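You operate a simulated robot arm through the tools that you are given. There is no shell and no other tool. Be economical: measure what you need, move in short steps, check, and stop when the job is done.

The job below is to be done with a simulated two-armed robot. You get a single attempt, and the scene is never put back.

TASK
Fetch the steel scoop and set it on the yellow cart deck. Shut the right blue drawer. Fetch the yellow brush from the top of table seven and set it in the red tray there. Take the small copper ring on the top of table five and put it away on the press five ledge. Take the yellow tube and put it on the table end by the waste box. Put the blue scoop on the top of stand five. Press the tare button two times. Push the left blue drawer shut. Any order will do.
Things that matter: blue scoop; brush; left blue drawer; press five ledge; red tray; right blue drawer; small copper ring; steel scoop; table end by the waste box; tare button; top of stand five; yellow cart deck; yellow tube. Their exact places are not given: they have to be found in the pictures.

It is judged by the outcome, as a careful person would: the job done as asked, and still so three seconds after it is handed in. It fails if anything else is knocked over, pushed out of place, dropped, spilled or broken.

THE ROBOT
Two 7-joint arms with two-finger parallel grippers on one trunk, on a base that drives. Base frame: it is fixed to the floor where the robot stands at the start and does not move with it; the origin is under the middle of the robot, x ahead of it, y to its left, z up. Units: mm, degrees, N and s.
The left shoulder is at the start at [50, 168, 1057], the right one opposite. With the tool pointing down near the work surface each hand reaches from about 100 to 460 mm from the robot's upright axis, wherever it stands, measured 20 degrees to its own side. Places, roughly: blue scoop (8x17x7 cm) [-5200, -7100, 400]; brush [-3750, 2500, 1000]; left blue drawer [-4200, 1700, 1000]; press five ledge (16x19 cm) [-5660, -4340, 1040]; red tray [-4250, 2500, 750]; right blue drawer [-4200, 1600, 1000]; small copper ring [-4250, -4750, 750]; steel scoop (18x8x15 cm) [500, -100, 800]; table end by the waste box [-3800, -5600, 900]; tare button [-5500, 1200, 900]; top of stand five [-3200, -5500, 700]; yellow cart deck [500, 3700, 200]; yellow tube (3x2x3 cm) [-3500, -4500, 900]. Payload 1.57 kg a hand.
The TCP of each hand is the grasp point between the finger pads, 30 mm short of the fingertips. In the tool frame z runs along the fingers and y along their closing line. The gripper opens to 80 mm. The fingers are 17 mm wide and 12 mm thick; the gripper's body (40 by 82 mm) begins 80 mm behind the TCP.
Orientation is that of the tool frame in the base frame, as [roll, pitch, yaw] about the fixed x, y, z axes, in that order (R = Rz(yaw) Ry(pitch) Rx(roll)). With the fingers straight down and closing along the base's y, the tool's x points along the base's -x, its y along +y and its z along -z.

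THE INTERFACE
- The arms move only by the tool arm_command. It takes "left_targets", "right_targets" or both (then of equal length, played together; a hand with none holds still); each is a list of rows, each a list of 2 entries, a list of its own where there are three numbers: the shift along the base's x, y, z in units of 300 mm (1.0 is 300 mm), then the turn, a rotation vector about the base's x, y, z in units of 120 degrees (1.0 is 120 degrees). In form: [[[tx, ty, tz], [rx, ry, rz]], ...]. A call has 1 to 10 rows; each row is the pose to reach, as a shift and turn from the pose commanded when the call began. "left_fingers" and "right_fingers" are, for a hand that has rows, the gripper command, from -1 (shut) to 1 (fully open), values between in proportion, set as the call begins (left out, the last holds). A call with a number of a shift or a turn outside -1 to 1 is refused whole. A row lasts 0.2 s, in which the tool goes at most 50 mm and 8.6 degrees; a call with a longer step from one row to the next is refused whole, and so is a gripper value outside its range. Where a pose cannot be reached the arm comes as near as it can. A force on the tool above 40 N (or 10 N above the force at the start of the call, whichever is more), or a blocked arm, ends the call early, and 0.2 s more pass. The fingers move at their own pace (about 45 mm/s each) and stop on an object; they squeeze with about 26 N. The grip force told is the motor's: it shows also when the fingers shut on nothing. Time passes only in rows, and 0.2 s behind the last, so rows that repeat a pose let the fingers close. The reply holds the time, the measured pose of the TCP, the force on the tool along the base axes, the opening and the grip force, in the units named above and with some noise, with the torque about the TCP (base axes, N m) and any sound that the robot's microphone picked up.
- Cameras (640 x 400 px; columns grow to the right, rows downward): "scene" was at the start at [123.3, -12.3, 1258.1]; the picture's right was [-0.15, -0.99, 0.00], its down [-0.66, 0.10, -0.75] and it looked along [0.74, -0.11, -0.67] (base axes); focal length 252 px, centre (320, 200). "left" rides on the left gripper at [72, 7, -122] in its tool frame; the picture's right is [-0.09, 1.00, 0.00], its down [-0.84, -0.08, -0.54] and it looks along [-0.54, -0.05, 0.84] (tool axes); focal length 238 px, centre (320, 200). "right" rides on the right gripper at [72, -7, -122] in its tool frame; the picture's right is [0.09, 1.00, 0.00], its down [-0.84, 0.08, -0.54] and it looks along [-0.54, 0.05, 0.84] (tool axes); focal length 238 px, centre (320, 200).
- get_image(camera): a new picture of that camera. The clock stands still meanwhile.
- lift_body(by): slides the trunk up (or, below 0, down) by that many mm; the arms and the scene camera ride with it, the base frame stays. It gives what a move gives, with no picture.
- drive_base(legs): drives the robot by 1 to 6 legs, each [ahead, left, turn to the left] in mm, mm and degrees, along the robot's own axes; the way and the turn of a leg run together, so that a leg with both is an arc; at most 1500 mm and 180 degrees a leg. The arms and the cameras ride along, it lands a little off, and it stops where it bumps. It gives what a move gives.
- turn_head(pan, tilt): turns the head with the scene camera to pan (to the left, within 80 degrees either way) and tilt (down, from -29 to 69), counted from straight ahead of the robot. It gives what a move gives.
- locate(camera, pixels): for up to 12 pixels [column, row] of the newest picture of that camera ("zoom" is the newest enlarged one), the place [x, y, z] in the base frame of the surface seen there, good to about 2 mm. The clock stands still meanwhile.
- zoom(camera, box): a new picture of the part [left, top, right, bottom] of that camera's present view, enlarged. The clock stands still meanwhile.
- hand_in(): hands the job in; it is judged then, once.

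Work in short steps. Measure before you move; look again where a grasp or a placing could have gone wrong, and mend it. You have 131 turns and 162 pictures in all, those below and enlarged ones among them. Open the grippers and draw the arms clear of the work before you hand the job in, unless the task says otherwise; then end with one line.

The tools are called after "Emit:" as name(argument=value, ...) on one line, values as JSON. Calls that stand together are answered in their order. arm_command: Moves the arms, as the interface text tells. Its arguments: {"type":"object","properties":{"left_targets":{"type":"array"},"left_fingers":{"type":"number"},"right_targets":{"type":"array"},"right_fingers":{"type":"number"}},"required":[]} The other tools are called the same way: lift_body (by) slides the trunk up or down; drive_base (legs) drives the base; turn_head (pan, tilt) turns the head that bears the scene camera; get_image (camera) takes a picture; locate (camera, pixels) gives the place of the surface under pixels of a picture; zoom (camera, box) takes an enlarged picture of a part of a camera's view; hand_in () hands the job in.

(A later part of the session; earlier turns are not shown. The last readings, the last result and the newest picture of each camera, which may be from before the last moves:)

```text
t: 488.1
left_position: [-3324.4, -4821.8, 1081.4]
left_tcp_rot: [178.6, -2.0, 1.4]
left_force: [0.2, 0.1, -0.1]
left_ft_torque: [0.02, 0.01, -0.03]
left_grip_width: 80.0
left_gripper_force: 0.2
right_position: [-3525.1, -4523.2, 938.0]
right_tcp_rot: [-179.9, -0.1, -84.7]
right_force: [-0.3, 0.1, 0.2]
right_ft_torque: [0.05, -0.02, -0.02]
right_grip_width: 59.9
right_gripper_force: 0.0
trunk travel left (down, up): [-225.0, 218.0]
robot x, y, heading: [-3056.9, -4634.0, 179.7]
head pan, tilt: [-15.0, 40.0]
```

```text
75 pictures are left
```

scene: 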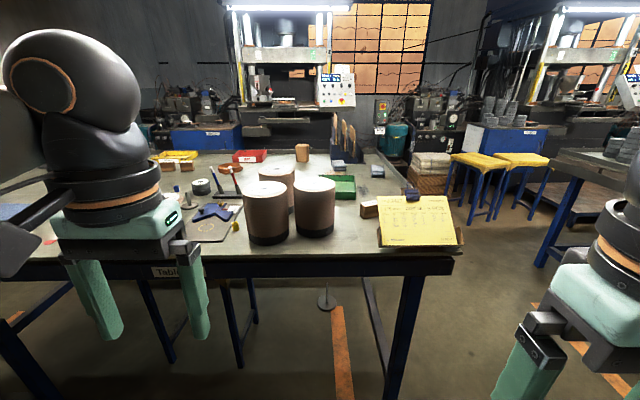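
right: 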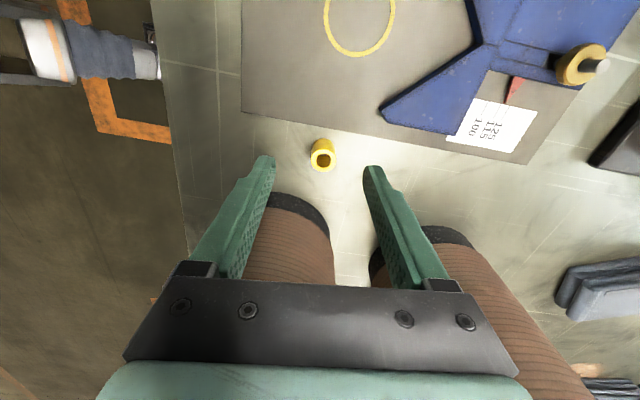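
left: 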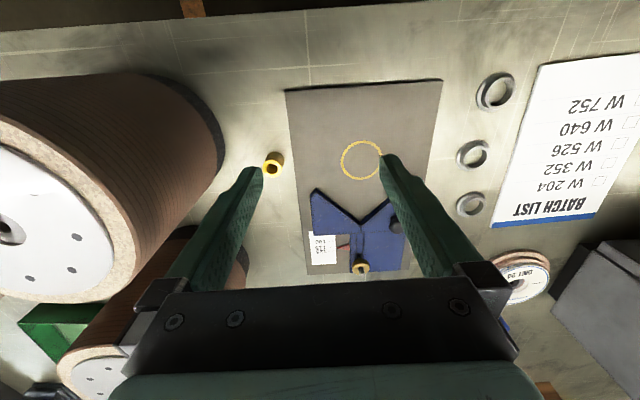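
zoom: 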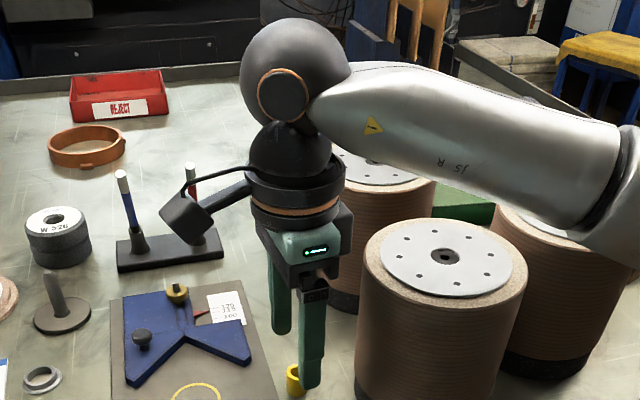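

The wrist ring passes close to the roll's top, so I stay 5 mm away in y and grip only the tube's top 13 mm (TCP z 901).

Emit:
arm_command(right_targets=[[[-0.015, -0.017, -0.03], [0, 0, 0]], [[-0.015, -0.017, -0.08], [0, 0, 0]], [[-0.015, -0.017, -0.123], [0, 0, 0]], [[-0.015, -0.017, -0.123], [0, 0, 0]]])

Emit:
arm_command(right_targets=[[[0, 0, 0], [0, 0, 0]], [[0, 0, 0], [0, 0, 0]], [[0, 0, 0], [0, 0, 0]], [[0, 0, 0], [0, 0, 0]]], right_fingers=-1)

Emit:
get_image(camera="right")

```text
t: 489.1
left_position: [-3323.3, -4823.8, 1080.2]
left_tcp_rot: [178.7, -2.0, 1.5]
left_force: [0.0, -0.6, -0.5]
left_ft_torque: [0.02, 0.03, 0.01]
left_grip_width: 80.0
left_gripper_force: 0.0
right_position: [-3531.4, -4528.2, 898.0]
right_tcp_rot: [180.0, -0.2, -84.5]
right_force: [-0.7, 0.7, -0.5]
right_ft_torque: [-0.05, 0.03, -0.02]
right_grip_width: 59.9
right_gripper_force: 0.1
trunk travel left (down, up): [-225.0, 218.0]
robot x, y, heading: [-3056.3, -4637.1, 179.8]
head pan, tilt: [-15.0, 40.0]
```

```text
t: 490.1
left_position: [-3324.8, -4822.1, 1080.1]
left_tcp_rot: [178.8, -1.9, 1.3]
left_force: [-0.8, 0.1, -0.4]
left_ft_torque: [0.05, 0.01, 0.02]
left_grip_width: 79.9
left_gripper_force: 0.1
right_position: [-3530.6, -4527.8, 900.3]
right_tcp_rot: [-179.9, -0.1, -84.7]
right_force: [0.1, -0.1, -0.8]
right_ft_torque: [-0.03, -0.01, 0.03]
right_grip_width: 17.6
right_gripper_force: 25.7
trunk travel left (down, up): [-225.0, 218.0]
robot x, y, heading: [-3058.4, -4637.0, 179.6]
head pan, tilt: [-15.0, 40.0]
```

```text
74 pictures are left
```

right: 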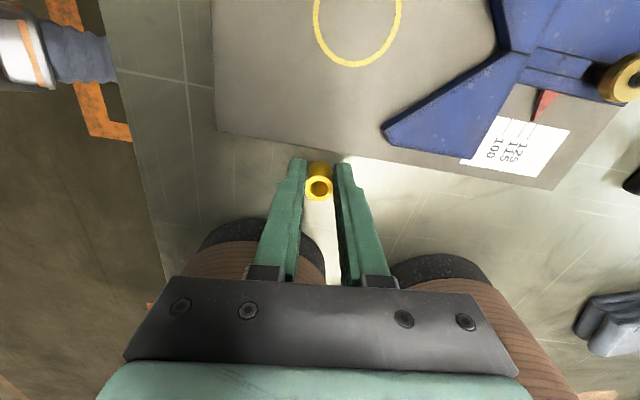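

Gripped at 17.6 mm. I lift it well clear, back out to the aisle and go round to the table's far end.

Emit:
arm_command(right_targets=[[[0, -0.01, 0.1], [0, 0, 0]], [[0, -0.02, 0.25], [0, 0, 0]], [[0, -0.02, 0.4], [0, 0, 0]], [[0, -0.02, 0.55], [0, 0, 0]], [[0.12, -0.02, 0.62], [0, 0, 0.05]], [[0.27, -0.02, 0.62], [0, 0, 0.12]], [[0.42, -0.02, 0.62], [0, 0, 0.19]], [[0.57, 0.04, 0.62], [0, 0, 0.26]], [[0.72, 0.1, 0.62], [0, 0, 0.33]], [[0.8, 0.2, 0.62], [0, 0, 0.4]]])

Emit:
drive_base(legs=[[-650, 0, 0], [0, 1400, 0], [0, 200, 0]])

Emit:
turn_head(pan=0, tilt=20)

Emit:
get_image(camera="scene")

```text
t: 492.3
left_position: [-3324.0, -4821.4, 1080.4]
left_tcp_rot: [178.7, -2.0, 1.4]
left_force: [0.4, -0.8, -0.7]
left_ft_torque: [0.0, 0.03, 0.03]
left_grip_width: 80.2
left_gripper_force: 0.0
right_position: [-3289.2, -4468.6, 1085.4]
right_tcp_rot: [-179.9, -0.2, -36.6]
right_force: [0.8, 0.5, 0.6]
right_ft_torque: [-0.02, -0.03, 0.02]
right_grip_width: 17.3
right_gripper_force: 25.8
trunk travel left (down, up): [-225.0, 218.0]
robot x, y, heading: [-3057.9, -4639.1, 180.0]
head pan, tilt: [-15.0, 40.0]
```

```text
t: 509.7
left_position: [-2682.5, -6395.3, 1079.9]
left_tcp_rot: [178.7, -2.1, 1.8]
left_force: [0.5, -0.8, 0.7]
left_ft_torque: [-0.01, 0.01, -0.02]
left_grip_width: 80.2
left_gripper_force: 0.1
right_position: [-2650.5, -6041.8, 1084.8]
right_tcp_rot: [180.0, -0.2, -36.2]
right_force: [-0.3, 0.0, 0.5]
right_ft_torque: [0.0, 0.01, -0.04]
right_grip_width: 17.1
right_gripper_force: 26.3
trunk travel left (down, up): [-225.0, 218.0]
robot x, y, heading: [-2415.4, -6209.2, -179.7]
head pan, tilt: [-15.0, 40.0]
```

```text
t: 510.5
left_position: [-2681.3, -6394.6, 1081.5]
left_tcp_rot: [178.6, -2.0, 1.8]
left_force: [0.3, -0.2, 0.4]
left_ft_torque: [0.04, 0.02, 0.01]
left_grip_width: 80.1
left_gripper_force: 0.1
right_position: [-2650.5, -6041.7, 1085.6]
right_tcp_rot: [179.9, -0.2, -36.2]
right_force: [0.7, 0.9, 0.6]
right_ft_torque: [-0.01, -0.01, -0.02]
right_grip_width: 17.3
right_gripper_force: 25.8
trunk travel left (down, up): [-225.0, 218.0]
robot x, y, heading: [-2418.3, -6206.5, -179.8]
head pan, tilt: [0.0, 20.0]
```

```text
73 pictures are left
```

scene: 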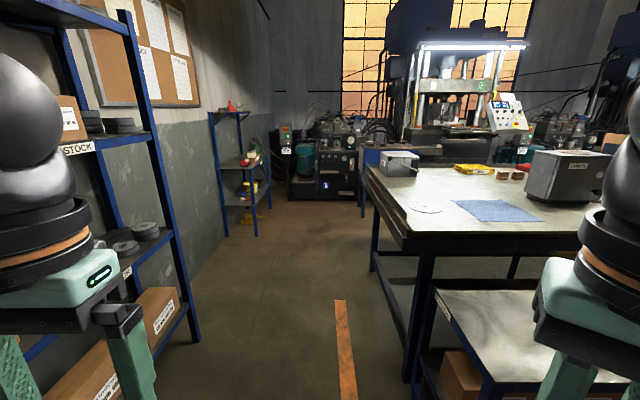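

I zoom at the table end and the far shelf, and measure them.

Emit:
zoom(camera="scene", box=[360, 130, 560, 260])

Emit:
zoom(camera="scene", box=[190, 90, 290, 250])

Emit:
locate(camera="scene", pixels=[[425, 208], [400, 160], [370, 172], [400, 225], [475, 168], [495, 210], [245, 160], [245, 195], [195, 320], [248, 217], [225, 120], [360, 330]])

```text
3.08 times, centred on (460, 195) of scene
```

zoom: 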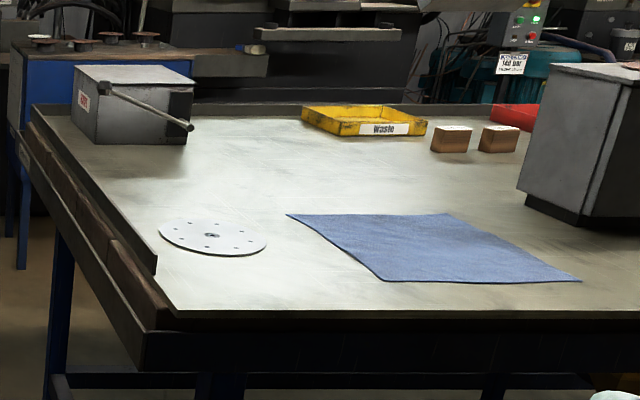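

```text
2.50 times, centred on (240, 170) of scene
```

zoom: 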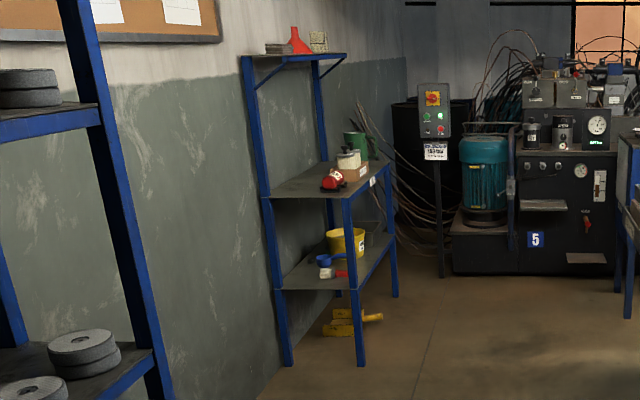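

```text
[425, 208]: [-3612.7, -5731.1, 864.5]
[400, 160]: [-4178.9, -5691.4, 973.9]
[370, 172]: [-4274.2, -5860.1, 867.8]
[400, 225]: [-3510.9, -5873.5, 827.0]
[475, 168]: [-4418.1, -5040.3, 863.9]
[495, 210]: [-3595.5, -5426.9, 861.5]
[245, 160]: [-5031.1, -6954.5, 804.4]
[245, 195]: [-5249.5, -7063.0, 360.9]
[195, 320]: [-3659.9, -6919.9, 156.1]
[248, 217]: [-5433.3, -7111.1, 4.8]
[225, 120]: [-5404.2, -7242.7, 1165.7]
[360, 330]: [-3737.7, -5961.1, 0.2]
```

The yellow "Waste" tray is on this table, and the near end (y≈-5870) has free space about (-3840,-5660). I drive along the end and face it.

Emit:
drive_base(legs=[[1500, 0, 0], [20, 0, 0], [0, 0, -90], [60, 0, 0]])

Emit:
turn_head(pan=-5, tilt=40)

Emit:
get_image(camera="scene")

```text
t: 522.6
left_position: [-4101.5, -5887.5, 1079.2]
left_tcp_rot: [178.8, -2.1, -88.2]
left_force: [0.0, 0.6, 0.2]
left_ft_torque: [0.01, 0.03, 0.01]
left_grip_width: 80.0
left_gripper_force: 0.0
right_position: [-3747.9, -5920.2, 1085.1]
right_tcp_rot: [-179.9, -0.2, -126.3]
right_force: [0.5, -0.3, -0.2]
right_ft_torque: [-0.01, -0.02, 0.0]
right_grip_width: 17.1
right_gripper_force: 25.5
trunk travel left (down, up): [-225.0, 218.0]
robot x, y, heading: [-3914.2, -6149.1, 90.4]
head pan, tilt: [0.0, 20.0]
```

```text
t: 523.4
left_position: [-4101.0, -5888.5, 1080.5]
left_tcp_rot: [178.7, -2.0, -88.2]
left_force: [0.4, 0.4, 0.4]
left_ft_torque: [-0.01, 0.0, 0.0]
left_grip_width: 79.9
left_gripper_force: 0.1
right_position: [-3750.0, -5920.5, 1083.8]
right_tcp_rot: [180.0, -0.2, -126.3]
right_force: [-0.5, 0.1, -0.2]
right_ft_torque: [-0.02, 0.0, 0.01]
right_grip_width: 17.2
right_gripper_force: 26.1
trunk travel left (down, up): [-225.0, 218.0]
robot x, y, heading: [-3915.6, -6155.0, 90.0]
head pan, tilt: [-5.0, 40.0]
```

```text
70 pictures are left
```

scene: 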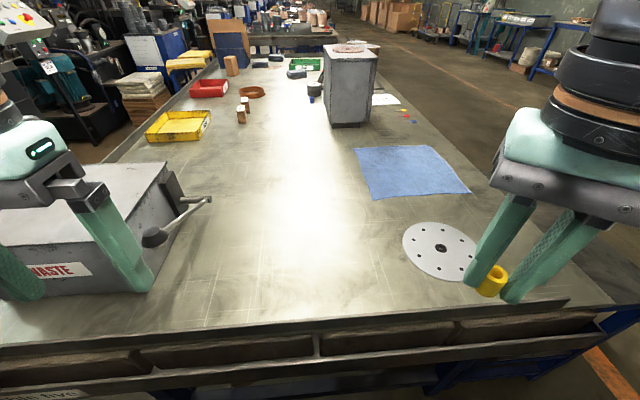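

The grey box is the "WASTE" box: right end. I measure the free table spot near (290,250).

Emit:
locate(camera="scene", pixels=[[290, 250], [320, 230], [270, 210], [405, 250], [205, 200], [300, 318], [190, 250]])

```text
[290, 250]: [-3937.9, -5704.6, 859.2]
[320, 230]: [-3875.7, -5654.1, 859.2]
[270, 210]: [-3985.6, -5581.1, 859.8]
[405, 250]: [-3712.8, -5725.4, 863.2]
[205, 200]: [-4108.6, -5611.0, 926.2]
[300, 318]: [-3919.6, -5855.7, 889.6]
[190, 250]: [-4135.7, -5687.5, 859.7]
```

I carry the tube over (-3860,-5665) and lower it to about 2 mm above the table (z 859).

Emit:
arm_command(right_targets=[[[-0.06, 0.14, 0], [0, 0, 0]], [[-0.12, 0.28, 0], [0, 0, 0]], [[-0.18, 0.42, 0], [0, 0, 0]], [[-0.24, 0.56, 0], [0, 0, 0]], [[-0.3, 0.7, 0], [0, 0, 0]], [[-0.365, 0.84, -0.03], [0, 0, 0]], [[-0.365, 0.85, -0.18], [0, 0, 0]], [[-0.365, 0.85, -0.33], [0, 0, 0]], [[-0.365, 0.85, -0.48], [0, 0, 0]], [[-0.365, 0.85, -0.6], [0, 0, 0]]])

Emit:
get_image(camera="right")

```text
t: 525.6
left_position: [-4100.0, -5888.2, 1080.9]
left_tcp_rot: [178.8, -1.9, -88.2]
left_force: [0.8, -0.1, -0.2]
left_ft_torque: [0.02, -0.01, -0.01]
left_grip_width: 80.3
left_gripper_force: 0.1
right_position: [-3857.0, -5667.2, 903.3]
right_tcp_rot: [179.9, -0.1, -126.3]
right_force: [0.7, -0.2, 0.7]
right_ft_torque: [0.0, -0.04, 0.0]
right_grip_width: 17.4
right_gripper_force: 25.8
trunk travel left (down, up): [-225.0, 218.0]
robot x, y, heading: [-3914.5, -6149.7, 89.9]
head pan, tilt: [-5.0, 40.0]
```

```text
69 pictures are left
```

right: 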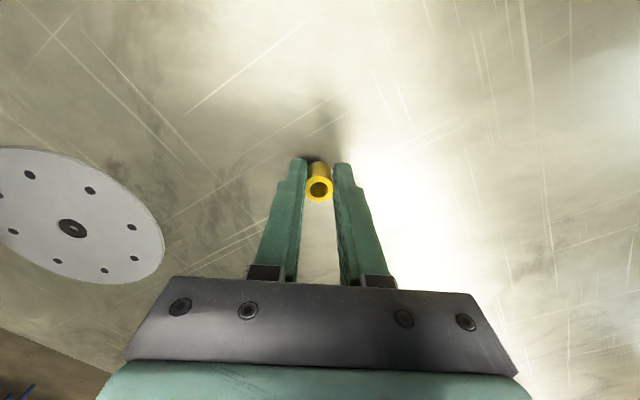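

Near contact. I lower the last bit, open, and rise.

Emit:
arm_command(right_targets=[[[0, 0, -0.006], [0, 0, 0]], [[0, 0, -0.01], [0, 0, 0]]])

Emit:
arm_command(right_targets=[[[0, 0, 0], [0, 0, 0]], [[0, 0, 0], [0, 0, 0]], [[0, 0, 0], [0, 0, 0]], [[0, 0, 0], [0, 0, 0]], [[0, 0, 0.1], [0, 0, 0]], [[0, 0, 0.25], [0, 0, 0]], [[0, 0, 0.4], [0, 0, 0]], [[0.02, -0.1, 0.5], [0, 0, 0]]], right_fingers=1)

Emit:
get_image(camera="right")

```text
t: 526.2
left_position: [-4101.2, -5888.8, 1081.5]
left_tcp_rot: [178.7, -2.0, -88.1]
left_force: [-0.1, 0.4, 0.0]
left_ft_torque: [0.03, -0.01, 0.02]
left_grip_width: 79.9
left_gripper_force: 0.1
right_position: [-3857.0, -5666.0, 901.5]
right_tcp_rot: [179.9, -0.2, -126.3]
right_force: [0.3, 0.8, -0.2]
right_ft_torque: [0.04, 0.04, 0.0]
right_grip_width: 17.2
right_gripper_force: 25.6
trunk travel left (down, up): [-225.0, 218.0]
robot x, y, heading: [-3913.9, -6152.4, 90.3]
head pan, tilt: [-5.0, 40.0]
```

```text
t: 528.0
left_position: [-4101.8, -5888.6, 1080.1]
left_tcp_rot: [178.7, -2.0, -88.2]
left_force: [0.2, -0.1, -0.3]
left_ft_torque: [0.02, -0.01, 0.03]
left_grip_width: 80.2
left_gripper_force: 0.0
right_position: [-3849.3, -5695.4, 1053.3]
right_tcp_rot: [180.0, -0.2, -126.3]
right_force: [0.4, 0.1, 0.6]
right_ft_torque: [0.0, 0.01, 0.0]
right_grip_width: 80.1
right_gripper_force: 0.0
trunk travel left (down, up): [-225.0, 218.0]
robot x, y, heading: [-3911.6, -6154.1, 90.1]
head pan, tilt: [-5.0, 40.0]
```

```text
68 pictures are left
```

right: 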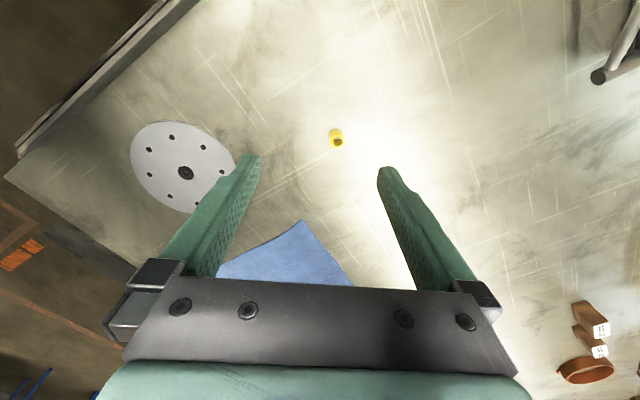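

The tube stands at (335,139). Next the blue scoop on the wall shelf near (-5250,-7060,361): I tuck the right hand and drive there, facing -y.

Emit:
arm_command(right_targets=[[[0.03, -0.12, 0.03], [0, 0, 0.06]], [[0.06, -0.25, 0.06], [0, 0, 0.12]], [[0.1, -0.38, 0.1], [0, 0, 0.18]], [[0.15, -0.5, 0.1], [0, 0, 0.24]], [[0.25, -0.6, 0.1], [0, 0, 0.3]], [[0.3, -0.65, 0.1], [0, 0, 0.302]]])

Emit:
drive_base(legs=[[-230, 0, 0], [0, 0, 180], [0, -1260, 0]])

Emit:
turn_head(pan=0, tilt=45)

Emit:
get_image(camera="scene")

```text
t: 529.4
left_position: [-4101.1, -5888.3, 1080.5]
left_tcp_rot: [178.7, -2.0, -88.2]
left_force: [0.9, 0.3, 0.2]
left_ft_torque: [0.01, 0.02, 0.04]
left_grip_width: 79.9
left_gripper_force: 0.1
right_position: [-3761.5, -5890.1, 1082.0]
right_tcp_rot: [179.8, -0.2, -90.0]
right_force: [0.3, 0.5, 0.1]
right_ft_torque: [0.01, -0.03, -0.02]
right_grip_width: 80.1
right_gripper_force: 0.1
trunk travel left (down, up): [-225.0, 218.0]
robot x, y, heading: [-3914.9, -6152.9, 90.2]
head pan, tilt: [-5.0, 40.0]
```

```text
t: 549.3
left_position: [-4958.9, -6677.3, 1080.3]
left_tcp_rot: [178.8, -1.9, 94.0]
left_force: [0.0, 0.7, 0.3]
left_ft_torque: [0.02, 0.0, -0.01]
left_grip_width: 80.1
left_gripper_force: 0.0
right_position: [-5298.6, -6690.0, 1081.2]
right_tcp_rot: [-180.0, -0.2, 92.2]
right_force: [0.1, 1.3, 0.1]
right_ft_torque: [0.0, 0.02, -0.04]
right_grip_width: 79.8
right_gripper_force: 0.0
trunk travel left (down, up): [-225.0, 218.0]
robot x, y, heading: [-5152.4, -6420.4, -87.7]
head pan, tilt: [-5.0, 40.0]
```

```text
t: 550.0
left_position: [-4957.9, -6676.9, 1080.5]
left_tcp_rot: [178.7, -2.0, 94.0]
left_force: [-0.6, -0.8, -0.3]
left_ft_torque: [0.02, -0.01, -0.03]
left_grip_width: 80.1
left_gripper_force: 0.0
right_position: [-5299.0, -6690.9, 1082.3]
right_tcp_rot: [179.9, -0.2, 92.3]
right_force: [0.4, 0.2, 0.0]
right_ft_torque: [-0.01, 0.0, 0.01]
right_grip_width: 80.0
right_gripper_force: 0.1
trunk travel left (down, up): [-225.0, 218.0]
robot x, y, heading: [-5158.7, -6420.1, -87.6]
head pan, tilt: [0.0, 45.0]
```

```text
67 pictures are left
```

scene: 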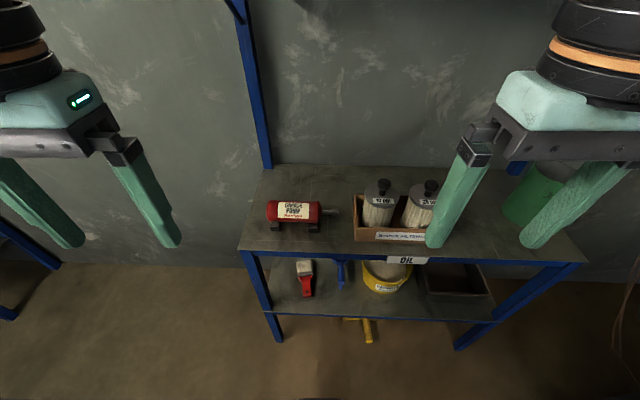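

The blue scoop shows at (341,275) on the lower shelf. I lower the trunk to look beneath the upper shelf.

Emit:
lift_body(by=-225)

Emit:
turn_head(pan=0, tilt=50)

Emit:
zoom(camera="scene", box=[220, 100, 500, 320])

```text
t: 552.3
left_position: [-4959.4, -6677.0, 855.7]
left_tcp_rot: [178.7, -2.1, 93.9]
left_force: [0.8, -0.1, -0.1]
left_ft_torque: [-0.05, -0.02, -0.02]
left_grip_width: 79.6
left_gripper_force: 0.0
right_position: [-5298.5, -6689.0, 857.0]
right_tcp_rot: [179.9, -0.2, 92.2]
right_force: [0.6, -0.8, 0.1]
right_ft_torque: [0.03, 0.0, 0.01]
right_grip_width: 80.1
right_gripper_force: 0.0
trunk travel left (down, up): [0.0, 443.0]
robot x, y, heading: [-5157.2, -6419.5, -87.7]
head pan, tilt: [0.0, 45.0]
```

```text
t: 553.0
left_position: [-4960.3, -6677.1, 854.5]
left_tcp_rot: [178.7, -2.0, 94.1]
left_force: [0.0, -0.6, -0.5]
left_ft_torque: [-0.01, -0.02, 0.01]
left_grip_width: 80.1
left_gripper_force: 0.1
right_position: [-5297.4, -6690.5, 856.4]
right_tcp_rot: [180.0, -0.2, 92.2]
right_force: [-0.1, -0.5, 0.1]
right_ft_torque: [0.0, 0.01, 0.02]
right_grip_width: 80.0
right_gripper_force: 0.1
trunk travel left (down, up): [0.0, 443.0]
robot x, y, heading: [-5157.4, -6421.9, -87.6]
head pan, tilt: [0.0, 50.0]
```

```text
1.82 times, centred on (360, 210) of scene
```

zoom: 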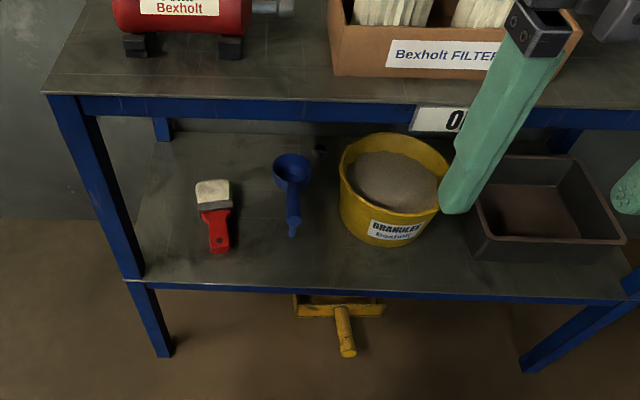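

Clear view: blue scoop at zoom (292,190), bowl to the back, handle toward me, between a red brush and a yellow bucket. I measure.

Emit:
locate(camera="zoom", pixels=[[292, 160], [277, 172], [308, 172], [292, 190], [293, 208], [293, 228], [345, 195], [230, 220], [240, 290], [240, 108], [255, 240], [395, 245]])

Emit:
zoom(camera="scene", box=[290, 160, 380, 250])

```text
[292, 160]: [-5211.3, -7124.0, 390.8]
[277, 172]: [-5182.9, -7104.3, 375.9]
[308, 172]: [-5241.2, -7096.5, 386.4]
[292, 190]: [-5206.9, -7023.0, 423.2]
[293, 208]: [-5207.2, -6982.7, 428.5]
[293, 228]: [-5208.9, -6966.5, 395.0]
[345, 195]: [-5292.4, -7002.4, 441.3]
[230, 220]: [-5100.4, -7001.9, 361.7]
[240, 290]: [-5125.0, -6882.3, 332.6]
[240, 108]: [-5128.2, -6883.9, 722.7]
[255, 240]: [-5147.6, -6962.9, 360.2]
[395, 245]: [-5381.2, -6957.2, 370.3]
```

```text
4.44 times, centred on (335, 205) of scene
```

zoom: 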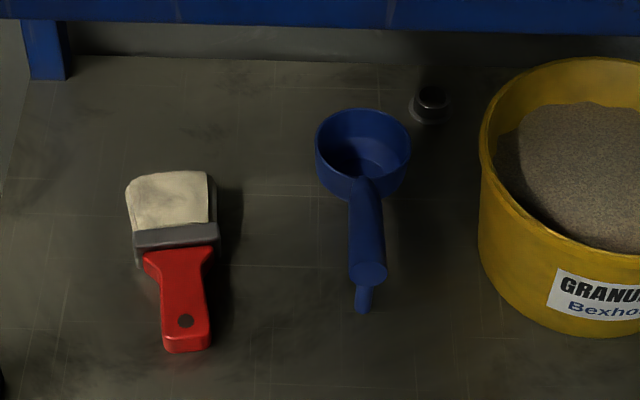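

The handle lies along y near (-5208, -7010, top ≈425), shelf front edge y≈-6883, upper beam z≈690–722. I square up, and bring the right hand low with the tool pitched 45° forward.

Emit:
drive_base(legs=[[-50, 97, -2.4]])

Emit:
arm_command(right_targets=[[[0, -0.03, -0.1], [-0.04, 0, 0]], [[0, -0.06, -0.2], [-0.085, 0, 0]], [[0, -0.1, -0.3], [-0.13, 0, 0]], [[0, -0.13, -0.4], [-0.175, 0, 0]], [[0, -0.16, -0.5], [-0.22, 0, 0]], [[0, -0.2, -0.6], [-0.265, 0, 0]], [[0, -0.23, -0.7], [-0.31, 0, 0]], [[0, -0.26, -0.8], [-0.355, 0, 0]], [[0, -0.3, -0.9], [-0.375, 0, 0]]], right_fingers=0.6)

Emit:
get_image(camera="right")

```text
t: 554.5
left_position: [-4874.7, -6633.8, 855.0]
left_tcp_rot: [178.7, -2.0, 91.6]
left_force: [-0.6, 1.1, -0.1]
left_ft_torque: [0.04, -0.03, -0.01]
left_grip_width: 79.9
left_gripper_force: 0.1
right_position: [-5214.5, -6631.4, 857.2]
right_tcp_rot: [-180.0, -0.1, 89.8]
right_force: [-0.4, -0.1, -0.2]
right_ft_torque: [-0.03, 0.01, -0.01]
right_grip_width: 80.1
right_gripper_force: 0.0
trunk travel left (down, up): [0.0, 443.0]
robot x, y, heading: [-5060.2, -6366.6, -89.9]
head pan, tilt: [0.0, 50.0]
```

```text
t: 556.5
left_position: [-4875.9, -6634.2, 855.6]
left_tcp_rot: [178.7, -2.0, 91.6]
left_force: [-0.5, 0.2, -0.2]
left_ft_torque: [0.0, 0.02, 0.01]
left_grip_width: 80.1
left_gripper_force: 0.1
right_position: [-5208.0, -6739.2, 578.9]
right_tcp_rot: [179.7, 44.8, 89.7]
right_force: [-0.9, -0.1, -0.3]
right_ft_torque: [-0.02, -0.01, 0.0]
right_grip_width: 64.0
right_gripper_force: 0.1
right hand out of reach, approached as far as the arm can: row 5, 6, 7, 8, 9
trunk travel left (down, up): [0.0, 443.0]
robot x, y, heading: [-5062.3, -6367.0, -89.9]
head pan, tilt: [0.0, 50.0]
```

```text
64 pictures are left
```

right: 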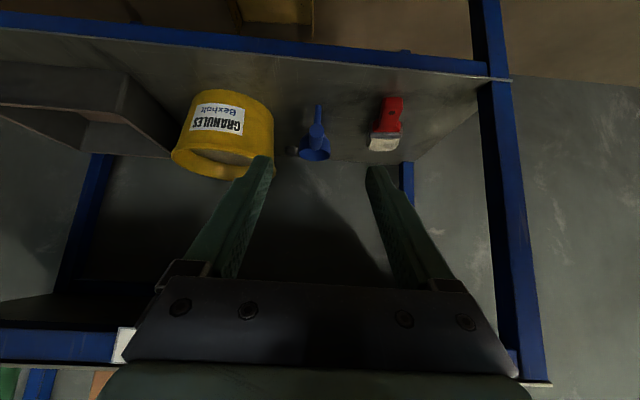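

The pose is good: TCP (-5208,-6739,579). I measure the scoop from this camera and move in to the pre-grasp.

Emit:
locate(camera="right", pixels=[[317, 130], [318, 110], [316, 145], [315, 155], [310, 130], [324, 130], [272, 140], [375, 130]])

Emit:
arm_command(right_targets=[[[0, -0.13, -0.04], [0, 0, 0]], [[0, -0.27, -0.09], [0, 0, 0]], [[0, -0.41, -0.14], [0, 0, 0]], [[0, -0.53, -0.19], [0, 0, 0]], [[0, -0.6, -0.22], [0, 0, 0]]])

Emit:
get_image(camera="right")

```text
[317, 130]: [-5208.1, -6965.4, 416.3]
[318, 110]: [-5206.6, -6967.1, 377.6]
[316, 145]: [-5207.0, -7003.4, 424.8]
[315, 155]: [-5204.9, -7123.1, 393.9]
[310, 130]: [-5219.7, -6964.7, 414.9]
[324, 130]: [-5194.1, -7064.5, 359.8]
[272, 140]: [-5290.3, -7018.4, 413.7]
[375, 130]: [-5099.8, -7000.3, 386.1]
```

```text
t: 557.7
left_position: [-4874.6, -6634.0, 855.3]
left_tcp_rot: [178.6, -1.9, 91.6]
left_force: [0.7, -0.2, -0.2]
left_ft_torque: [-0.01, 0.04, -0.05]
left_grip_width: 79.8
left_gripper_force: 0.1
right_position: [-5208.2, -6918.6, 512.2]
right_tcp_rot: [179.8, 44.8, 89.7]
right_force: [-0.1, 0.5, 0.0]
right_ft_torque: [-0.02, 0.01, -0.01]
right_grip_width: 64.3
right_gripper_force: 0.1
trunk travel left (down, up): [0.0, 443.0]
robot x, y, heading: [-5062.2, -6372.3, -90.0]
head pan, tilt: [0.0, 50.0]
```

```text
63 pictures are left
```

right: 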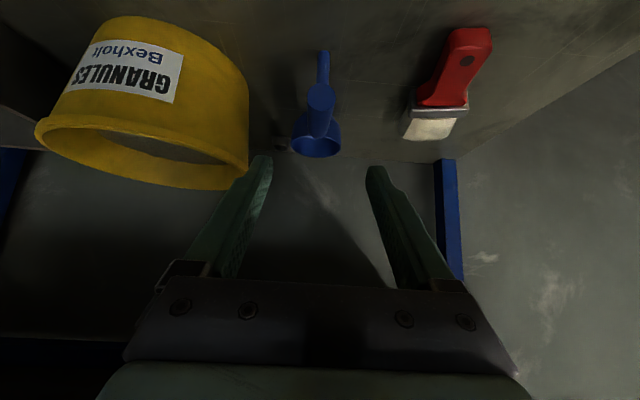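

Emit:
locate(camera="right", pixels=[[321, 97], [321, 108], [320, 120], [311, 97], [333, 97], [323, 65], [317, 150], [312, 118], [328, 118], [248, 130]])

```text
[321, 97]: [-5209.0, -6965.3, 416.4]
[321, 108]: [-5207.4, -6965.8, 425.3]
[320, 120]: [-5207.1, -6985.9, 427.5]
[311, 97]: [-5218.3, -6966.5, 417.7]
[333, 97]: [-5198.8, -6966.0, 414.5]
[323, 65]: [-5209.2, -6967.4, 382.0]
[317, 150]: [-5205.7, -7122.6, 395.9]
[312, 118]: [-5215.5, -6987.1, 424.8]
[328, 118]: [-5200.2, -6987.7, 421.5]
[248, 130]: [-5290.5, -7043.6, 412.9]
```

Handle: axis (x -5208, z≈417), end face y -6965. I advance to (-5208,-7005,416) and close.

Emit:
arm_command(right_targets=[[[0, -0.09, -0.1], [0, 0, 0]], [[0, -0.18, -0.2], [0, 0, 0]], [[0, -0.26, -0.29], [0, 0, 0]], [[0, -0.288, -0.32], [0, 0, 0]], [[0, -0.288, -0.32], [0, 0, 0]]])

Emit:
arm_command(right_targets=[[[0, 0, 0], [0, 0, 0]], [[0, 0, 0], [0, 0, 0]], [[0, 0, 0], [0, 0, 0]], [[0, 0, 0], [0, 0, 0]], [[0, 0, 0.02], [0, 0, 0]], [[0, 0, 0.08], [0, 0, 0]], [[0, 0, 0.16], [0, 0, 0]]], right_fingers=-1)

Emit:
get_image(camera="right")

```text
t: 558.9
left_position: [-4874.8, -6633.3, 856.4]
left_tcp_rot: [178.7, -2.0, 91.6]
left_force: [-0.2, -0.6, -0.9]
left_ft_torque: [0.0, 0.01, -0.02]
left_grip_width: 79.8
left_gripper_force: 0.0
right_position: [-5207.0, -7004.4, 415.7]
right_tcp_rot: [179.7, 44.9, 89.7]
right_force: [-0.2, 0.3, -0.7]
right_ft_torque: [0.01, 0.01, -0.03]
right_grip_width: 64.2
right_gripper_force: 0.0
trunk travel left (down, up): [0.0, 443.0]
robot x, y, heading: [-5063.1, -6365.0, -90.2]
head pan, tilt: [0.0, 50.0]
```

```text
t: 560.5
left_position: [-4875.6, -6633.6, 855.8]
left_tcp_rot: [178.7, -2.1, 91.6]
left_force: [0.1, 0.5, -0.5]
left_ft_torque: [0.0, -0.01, -0.04]
left_grip_width: 80.2
left_gripper_force: 0.1
right_position: [-5207.1, -7003.9, 464.6]
right_tcp_rot: [179.8, 44.8, 89.6]
right_force: [-0.4, 0.4, -0.5]
right_ft_torque: [0.02, -0.01, 0.03]
right_grip_width: 25.0
right_gripper_force: 26.2
trunk travel left (down, up): [0.0, 443.0]
robot x, y, heading: [-5063.9, -6370.2, -90.1]
head pan, tilt: [0.0, 50.0]
```

```text
62 pictures are left
```

right: 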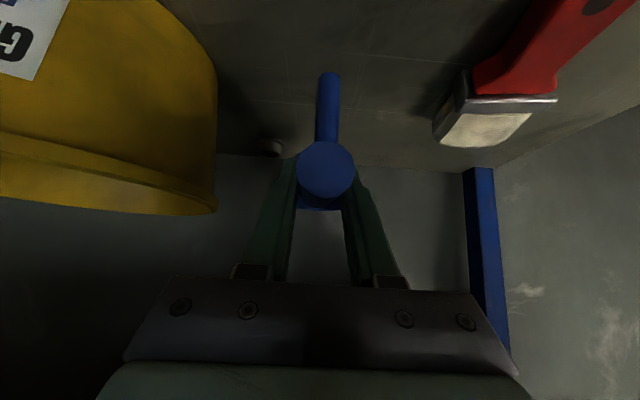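

Gripped (25 mm) and lifted. I draw back out of the shelf, raise the trunk 300 and turn toward the aisle.

Emit:
drive_base(legs=[[-130, 0, 0]])

Emit:
arm_command(right_targets=[[[0, 0.12, 0], [0, 0, 0]], [[0, 0.25, 0], [0, 0, 0]], [[0, 0.38, 0.02], [0, 0, 0]], [[0, 0.5, 0.06], [0, 0, 0]], [[0, 0.6, 0.1], [0, 0, 0]]])

Emit:
lift_body(by=300)

Emit:
get_image(camera="scene")

```text
t: 561.8
left_position: [-4876.0, -6504.5, 855.5]
left_tcp_rot: [178.7, -2.2, 91.6]
left_force: [0.1, -0.8, 0.4]
left_ft_torque: [0.01, -0.01, -0.01]
left_grip_width: 79.8
left_gripper_force: 0.1
right_position: [-5205.8, -6875.8, 464.6]
right_tcp_rot: [179.7, 44.8, 89.8]
right_force: [0.6, -0.2, -0.5]
right_ft_torque: [0.04, 0.01, 0.0]
right_grip_width: 25.1
right_gripper_force: 25.7
trunk travel left (down, up): [0.0, 443.0]
robot x, y, heading: [-5064.8, -6240.0, -90.1]
head pan, tilt: [0.0, 50.0]
```

```text
t: 563.0
left_position: [-4874.6, -6504.1, 855.3]
left_tcp_rot: [178.7, -2.0, 91.6]
left_force: [-0.1, -0.5, 0.0]
left_ft_torque: [-0.01, 0.01, -0.02]
left_grip_width: 80.3
left_gripper_force: 0.0
right_position: [-5207.7, -6696.7, 494.9]
right_tcp_rot: [179.6, 44.8, 89.6]
right_force: [0.3, -0.2, -0.7]
right_ft_torque: [0.02, -0.04, -0.02]
right_grip_width: 25.2
right_gripper_force: 25.4
trunk travel left (down, up): [0.0, 443.0]
robot x, y, heading: [-5061.5, -6241.6, -89.8]
head pan, tilt: [0.0, 50.0]
```

```text
t: 566.0
left_position: [-4876.2, -6505.3, 1155.4]
left_tcp_rot: [178.6, -2.0, 91.7]
left_force: [0.4, 0.4, 1.0]
left_ft_torque: [0.01, 0.0, -0.03]
left_grip_width: 80.0
left_gripper_force: 0.0
right_position: [-5206.5, -6695.6, 792.5]
right_tcp_rot: [179.7, 44.8, 89.7]
right_force: [0.0, 0.3, -0.5]
right_ft_torque: [0.05, 0.03, 0.04]
right_grip_width: 25.0
right_gripper_force: 25.8
trunk travel left (down, up): [-300.0, 143.0]
robot x, y, heading: [-5063.5, -6239.2, -90.3]
head pan, tilt: [0.0, 50.0]
```

```text
61 pictures are left
```

scene: 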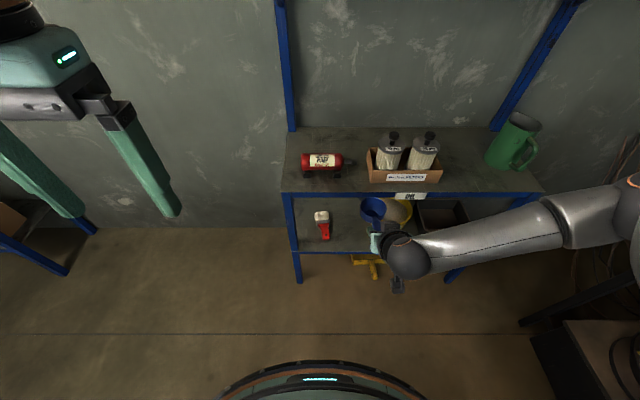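

Scoop held securely. I turn left, drive along to the aisle, and turn round to face stand five.

Emit:
drive_base(legs=[[0, 0, 90], [1500, 0, 0], [1250, 0, 0], [0, 300, 0], [0, 0, 180], [0, -390, 0]])

Emit:
turn_head(pan=-5, tilt=45)

Emit:
get_image(camera="scene")

```text
t: 596.6
left_position: [-2612.6, -5690.5, 1154.5]
left_tcp_rot: [178.7, -2.0, 0.7]
left_force: [0.5, 0.3, 0.2]
left_ft_torque: [0.03, 0.02, 0.02]
left_grip_width: 80.1
left_gripper_force: 0.0
right_position: [-2799.4, -5356.9, 794.9]
right_tcp_rot: [179.7, 44.9, -1.0]
right_force: [-0.6, -0.4, -0.7]
right_ft_torque: [-0.04, -0.02, 0.01]
right_grip_width: 25.1
right_gripper_force: 26.4
trunk travel left (down, up): [-300.0, 143.0]
robot x, y, heading: [-2346.6, -5507.1, 179.0]
head pan, tilt: [0.0, 50.0]
```

```text
t: 597.3
left_position: [-2612.3, -5691.2, 1155.0]
left_tcp_rot: [178.6, -2.1, 0.9]
left_force: [0.2, 0.3, -0.6]
left_ft_torque: [-0.01, 0.0, -0.02]
left_grip_width: 79.9
left_gripper_force: 0.0
right_position: [-2799.4, -5356.3, 794.5]
right_tcp_rot: [179.7, 44.8, -1.0]
right_force: [0.2, 0.0, -0.5]
right_ft_torque: [-0.02, -0.04, 0.01]
right_grip_width: 25.1
right_gripper_force: 26.0
trunk travel left (down, up): [-300.0, 143.0]
robot x, y, heading: [-2344.4, -5508.1, 179.1]
head pan, tilt: [-5.0, 45.0]
```

```text
60 pictures are left
```

scene: 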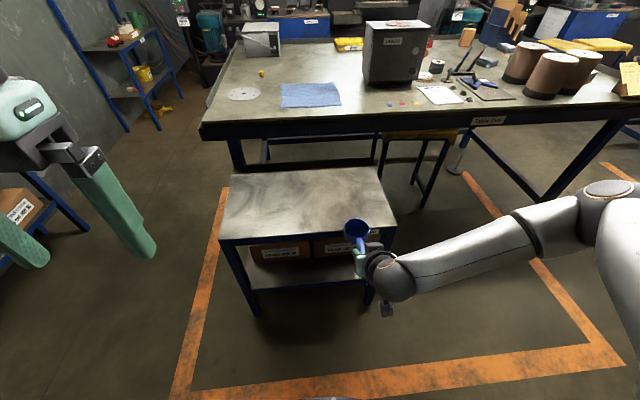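

Stand five is empty and before me. I measure its top.

Emit:
locate(camera="scene", pixels=[[300, 205], [225, 235], [330, 232], [232, 175], [380, 168], [385, 215]])

```text
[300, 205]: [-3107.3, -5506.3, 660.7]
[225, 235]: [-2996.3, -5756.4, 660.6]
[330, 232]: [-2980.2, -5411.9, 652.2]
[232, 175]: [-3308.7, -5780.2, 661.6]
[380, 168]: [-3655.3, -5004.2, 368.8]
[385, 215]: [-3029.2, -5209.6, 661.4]
```

Stand top: x -2985…-3315, y -5200…-5780, z 661. I drive in 155 mm, shift left 100, and reach over to set the scoop in the middle.

Emit:
drive_base(legs=[[155, 100, 1]])

Emit:
arm_command(right_targets=[[[-0.13, 0, 0], [0, 0, 0]], [[-0.27, 0, 0], [0, 0, 0]], [[-0.4, 0, 0], [0, 0, 0]], [[-0.53, 0, -0.03], [0, 0, 0]], [[-0.53, 0, -0.12], [0, 0, 0]], [[-0.53, 0, -0.2], [0, 0, 0]], [[-0.53, 0, -0.24], [0, 0, 0]]])

Emit:
get_image(camera="scene")

```text
t: 598.8
left_position: [-2762.0, -5794.7, 1155.6]
left_tcp_rot: [178.7, -2.0, 1.8]
left_force: [0.1, -0.2, 0.2]
left_ft_torque: [-0.06, 0.01, -0.02]
left_grip_width: 79.8
left_gripper_force: 0.0
right_position: [-2954.5, -5463.6, 793.2]
right_tcp_rot: [179.8, 44.8, 0.0]
right_force: [-0.1, -0.5, -0.3]
right_ft_torque: [-0.01, -0.07, -0.01]
right_grip_width: 25.3
right_gripper_force: 26.0
trunk travel left (down, up): [-300.0, 143.0]
robot x, y, heading: [-2502.6, -5607.5, -179.8]
head pan, tilt: [-5.0, 45.0]
```

```text
t: 600.4
left_position: [-2763.1, -5795.4, 1155.9]
left_tcp_rot: [178.7, -2.0, 1.8]
left_force: [-0.6, 0.1, 0.0]
left_ft_torque: [-0.05, 0.01, -0.01]
left_grip_width: 79.8
left_gripper_force: 0.1
right_position: [-3113.6, -5465.2, 721.7]
right_tcp_rot: [179.7, 44.7, -0.2]
right_force: [-0.1, 0.3, -0.9]
right_ft_torque: [-0.01, -0.03, 0.01]
right_grip_width: 24.9
right_gripper_force: 26.1
trunk travel left (down, up): [-300.0, 143.0]
robot x, y, heading: [-2499.2, -5609.8, -179.6]
head pan, tilt: [-5.0, 45.0]
```

```text
59 pictures are left
```

scene: 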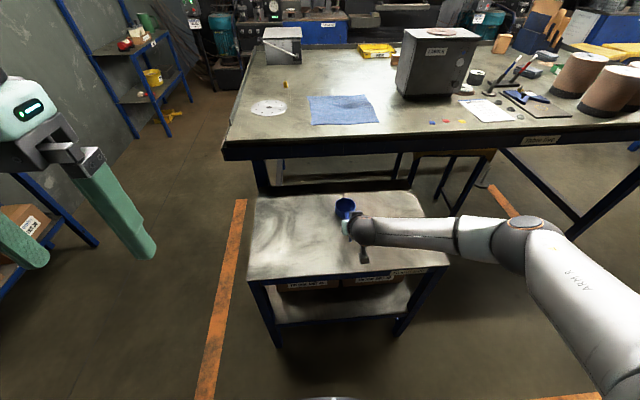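

Over the stand's middle. I lower to contact.

Emit:
arm_command(right_targets=[[[0, 0, -0.012], [0, 0, 0]], [[0, 0, -0.02], [0, 0, 0]], [[0, 0, -0.025], [0, 0, 0]]])

Emit:
zoom(camera="scene", box=[290, 170, 410, 290])

```text
t: 601.2
left_position: [-2762.6, -5795.5, 1155.7]
left_tcp_rot: [178.7, -1.8, 1.8]
left_force: [-0.4, 0.0, -0.4]
left_ft_torque: [0.06, 0.02, -0.01]
left_grip_width: 80.0
left_gripper_force: 0.0
right_position: [-3114.1, -5464.4, 716.7]
right_tcp_rot: [179.7, 45.0, -0.2]
right_force: [1.1, 0.8, 4.4]
right_ft_torque: [-0.09, 0.36, -0.01]
right_grip_width: 24.8
right_gripper_force: 26.1
trunk travel left (down, up): [-300.0, 143.0]
robot x, y, heading: [-2500.2, -5605.6, -179.8]
head pan, tilt: [-5.0, 45.0]
```

```text
3.33 times, centred on (350, 230) of scene
```

zoom: 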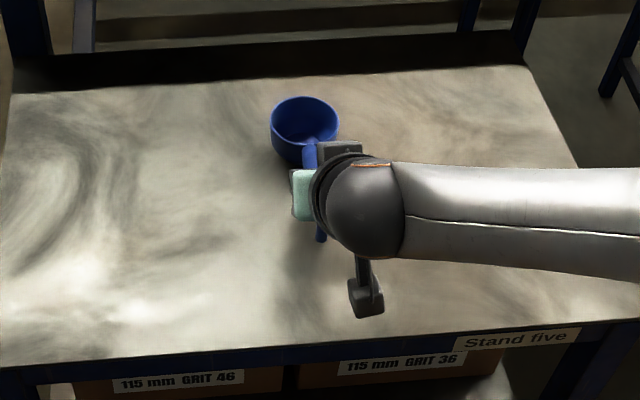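

Contact felt. I open, draw back along the tool, then return the hand to tool-down.

Emit:
arm_command(right_targets=[[[0, 0, 0.003], [0, 0, 0]], [[0, 0, 0.003], [0, 0, 0]], [[0, 0, 0.003], [0, 0, 0]], [[0, 0, 0.003], [0, 0, 0]], [[0.09, 0, 0.09], [0, 0, 0]], [[0.19, 0, 0.19], [0, 0, 0]], [[0.29, 0, 0.29], [0, 0, 0]], [[0.39, 0, 0.39], [0, 0, 0]]], right_fingers=1)

Emit:
arm_command(right_targets=[[[0.04, 0, 0.1], [0, -0.06, 0]], [[0.08, 0, 0.2], [0, -0.125, 0]], [[0.12, 0, 0.3], [0, -0.19, 0]], [[0.16, 0, 0.4], [0, -0.25, 0]], [[0.2, 0.03, 0.5], [0, -0.31, 0]], [[0.24, 0.06, 0.6], [0, -0.373, 0]], [[0.28, 0.09, 0.7], [0, -0.373, 0]], [[0.3, 0.1, 0.75], [0, -0.373, 0]]])

Emit:
zoom(camera="scene", box=[230, 160, 450, 320])

```text
t: 603.0
left_position: [-2762.9, -5794.7, 1155.3]
left_tcp_rot: [178.7, -2.1, 1.8]
left_force: [0.9, -0.6, -0.2]
left_ft_torque: [-0.03, -0.03, 0.02]
left_grip_width: 79.9
left_gripper_force: 0.1
right_position: [-2995.9, -5465.2, 831.8]
right_tcp_rot: [179.7, 44.9, -0.1]
right_force: [0.5, -0.4, 0.3]
right_ft_torque: [-0.01, 0.04, 0.01]
right_grip_width: 80.1
right_gripper_force: 0.0
trunk travel left (down, up): [-300.0, 143.0]
robot x, y, heading: [-2497.0, -5610.8, -179.8]
head pan, tilt: [-5.0, 45.0]
```

```text
t: 604.8
left_position: [-2761.9, -5795.3, 1156.0]
left_tcp_rot: [178.6, -2.0, 1.8]
left_force: [-0.3, -0.4, 0.8]
left_ft_torque: [-0.01, -0.04, 0.03]
left_grip_width: 80.2
left_gripper_force: 0.0
right_position: [-2907.5, -5433.1, 1056.6]
right_tcp_rot: [179.9, 0.0, -0.1]
right_force: [0.4, -0.3, 0.2]
right_ft_torque: [-0.01, -0.03, -0.01]
right_grip_width: 79.9
right_gripper_force: 0.1
trunk travel left (down, up): [-300.0, 143.0]
robot x, y, heading: [-2499.8, -5606.8, -179.9]
head pan, tilt: [-5.0, 45.0]
```

```text
2.50 times, centred on (340, 240) of scene
```

zoom: 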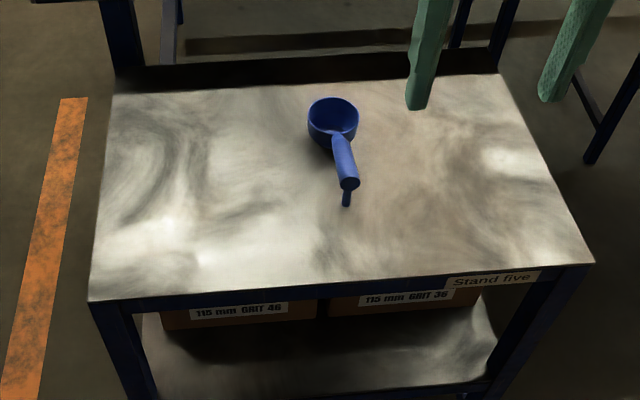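

The blue scoop stands on stand five. Last, the copper ring: I lower the trunk to normal and drive round the table's south end into the aisle behind it.

Emit:
lift_body(by=-60)

Emit:
drive_base(legs=[[-150, 0, 0], [0, 640, 0], [1500, 0, 0], [1050, 0, 0], [0, 0, -90]])

Emit:
turn_head(pan=0, tilt=20)

Emit:
get_image(camera="scene")

```text
t: 605.8
left_position: [-2762.8, -5794.3, 1095.9]
left_tcp_rot: [178.7, -2.0, 1.8]
left_force: [-0.4, -0.7, -0.4]
left_ft_torque: [0.03, 0.0, -0.04]
left_grip_width: 79.9
left_gripper_force: 0.1
right_position: [-2905.6, -5433.3, 995.4]
right_tcp_rot: [179.8, 0.1, -0.1]
right_force: [0.9, -0.8, -0.2]
right_ft_torque: [0.01, 0.0, 0.0]
right_grip_width: 79.9
right_gripper_force: 0.1
trunk travel left (down, up): [-240.0, 203.0]
robot x, y, heading: [-2499.6, -5609.6, -179.8]
head pan, tilt: [-5.0, 45.0]
```

```text
t: 628.8
left_position: [-5100.9, -6050.5, 1094.3]
left_tcp_rot: [178.6, -2.0, -86.2]
left_force: [-0.3, -0.6, 1.5]
left_ft_torque: [0.0, -0.02, -0.01]
left_grip_width: 80.0
left_gripper_force: 0.1
right_position: [-4743.6, -5894.4, 996.2]
right_tcp_rot: [179.8, 0.0, -88.2]
right_force: [1.3, -0.1, -1.0]
right_ft_torque: [0.02, 0.01, -0.01]
right_grip_width: 80.0
right_gripper_force: 0.1
trunk travel left (down, up): [-240.0, 203.0]
robot x, y, heading: [-4906.0, -6305.5, 92.2]
head pan, tilt: [-5.0, 45.0]
```

```text
t: 629.7
left_position: [-5100.4, -6051.0, 1095.6]
left_tcp_rot: [178.8, -2.0, -86.3]
left_force: [-1.1, 0.8, 0.0]
left_ft_torque: [0.01, 0.03, -0.01]
left_grip_width: 79.9
left_gripper_force: 0.0
right_position: [-4745.0, -5894.4, 995.4]
right_tcp_rot: [179.8, 0.1, -88.2]
right_force: [0.5, 0.2, 0.4]
right_ft_torque: [-0.01, -0.01, -0.01]
right_grip_width: 79.9
right_gripper_force: 0.1
trunk travel left (down, up): [-240.0, 203.0]
robot x, y, heading: [-4907.5, -6306.7, 92.0]
head pan, tilt: [0.0, 20.0]
```

```text
56 pictures are left
```

scene: 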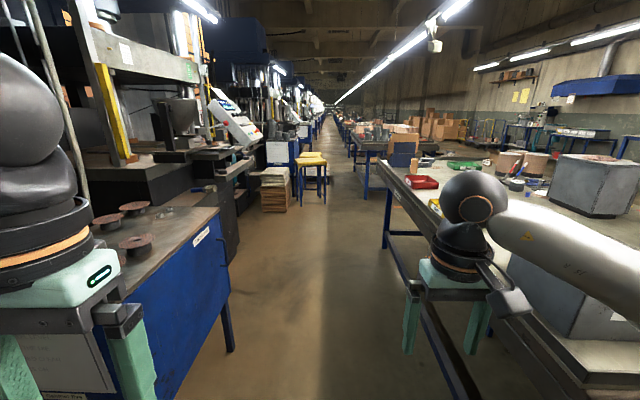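

The aisle behind the table is clear between cabinet five (left) and the table (right). I measure its width and the press parts.

Emit:
locate(camera="scene", pixels=[[225, 240], [215, 215], [400, 190], [430, 230], [238, 165], [190, 155], [232, 125], [275, 185], [212, 190], [160, 240]])

Emit:
zoom(camera="scene", box=[90, 70, 290, 240])

```text
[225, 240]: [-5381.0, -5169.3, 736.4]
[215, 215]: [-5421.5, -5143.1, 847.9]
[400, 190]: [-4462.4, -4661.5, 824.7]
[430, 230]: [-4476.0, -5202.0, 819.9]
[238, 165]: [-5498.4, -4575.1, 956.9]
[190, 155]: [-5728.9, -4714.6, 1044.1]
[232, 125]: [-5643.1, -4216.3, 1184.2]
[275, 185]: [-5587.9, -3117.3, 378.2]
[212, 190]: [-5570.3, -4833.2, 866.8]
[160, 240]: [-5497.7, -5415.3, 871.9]
```

```text
2.35 times, centred on (190, 155) of scene
```

zoom: 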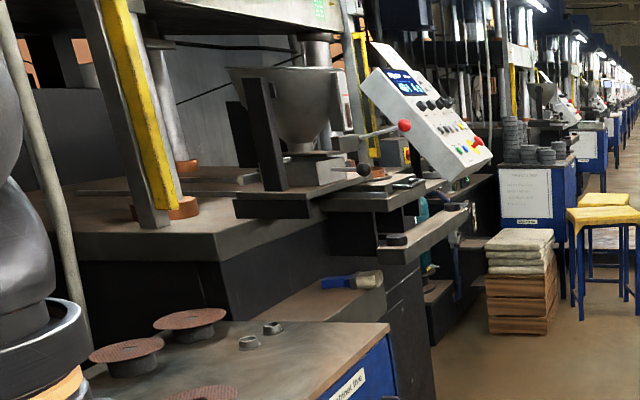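

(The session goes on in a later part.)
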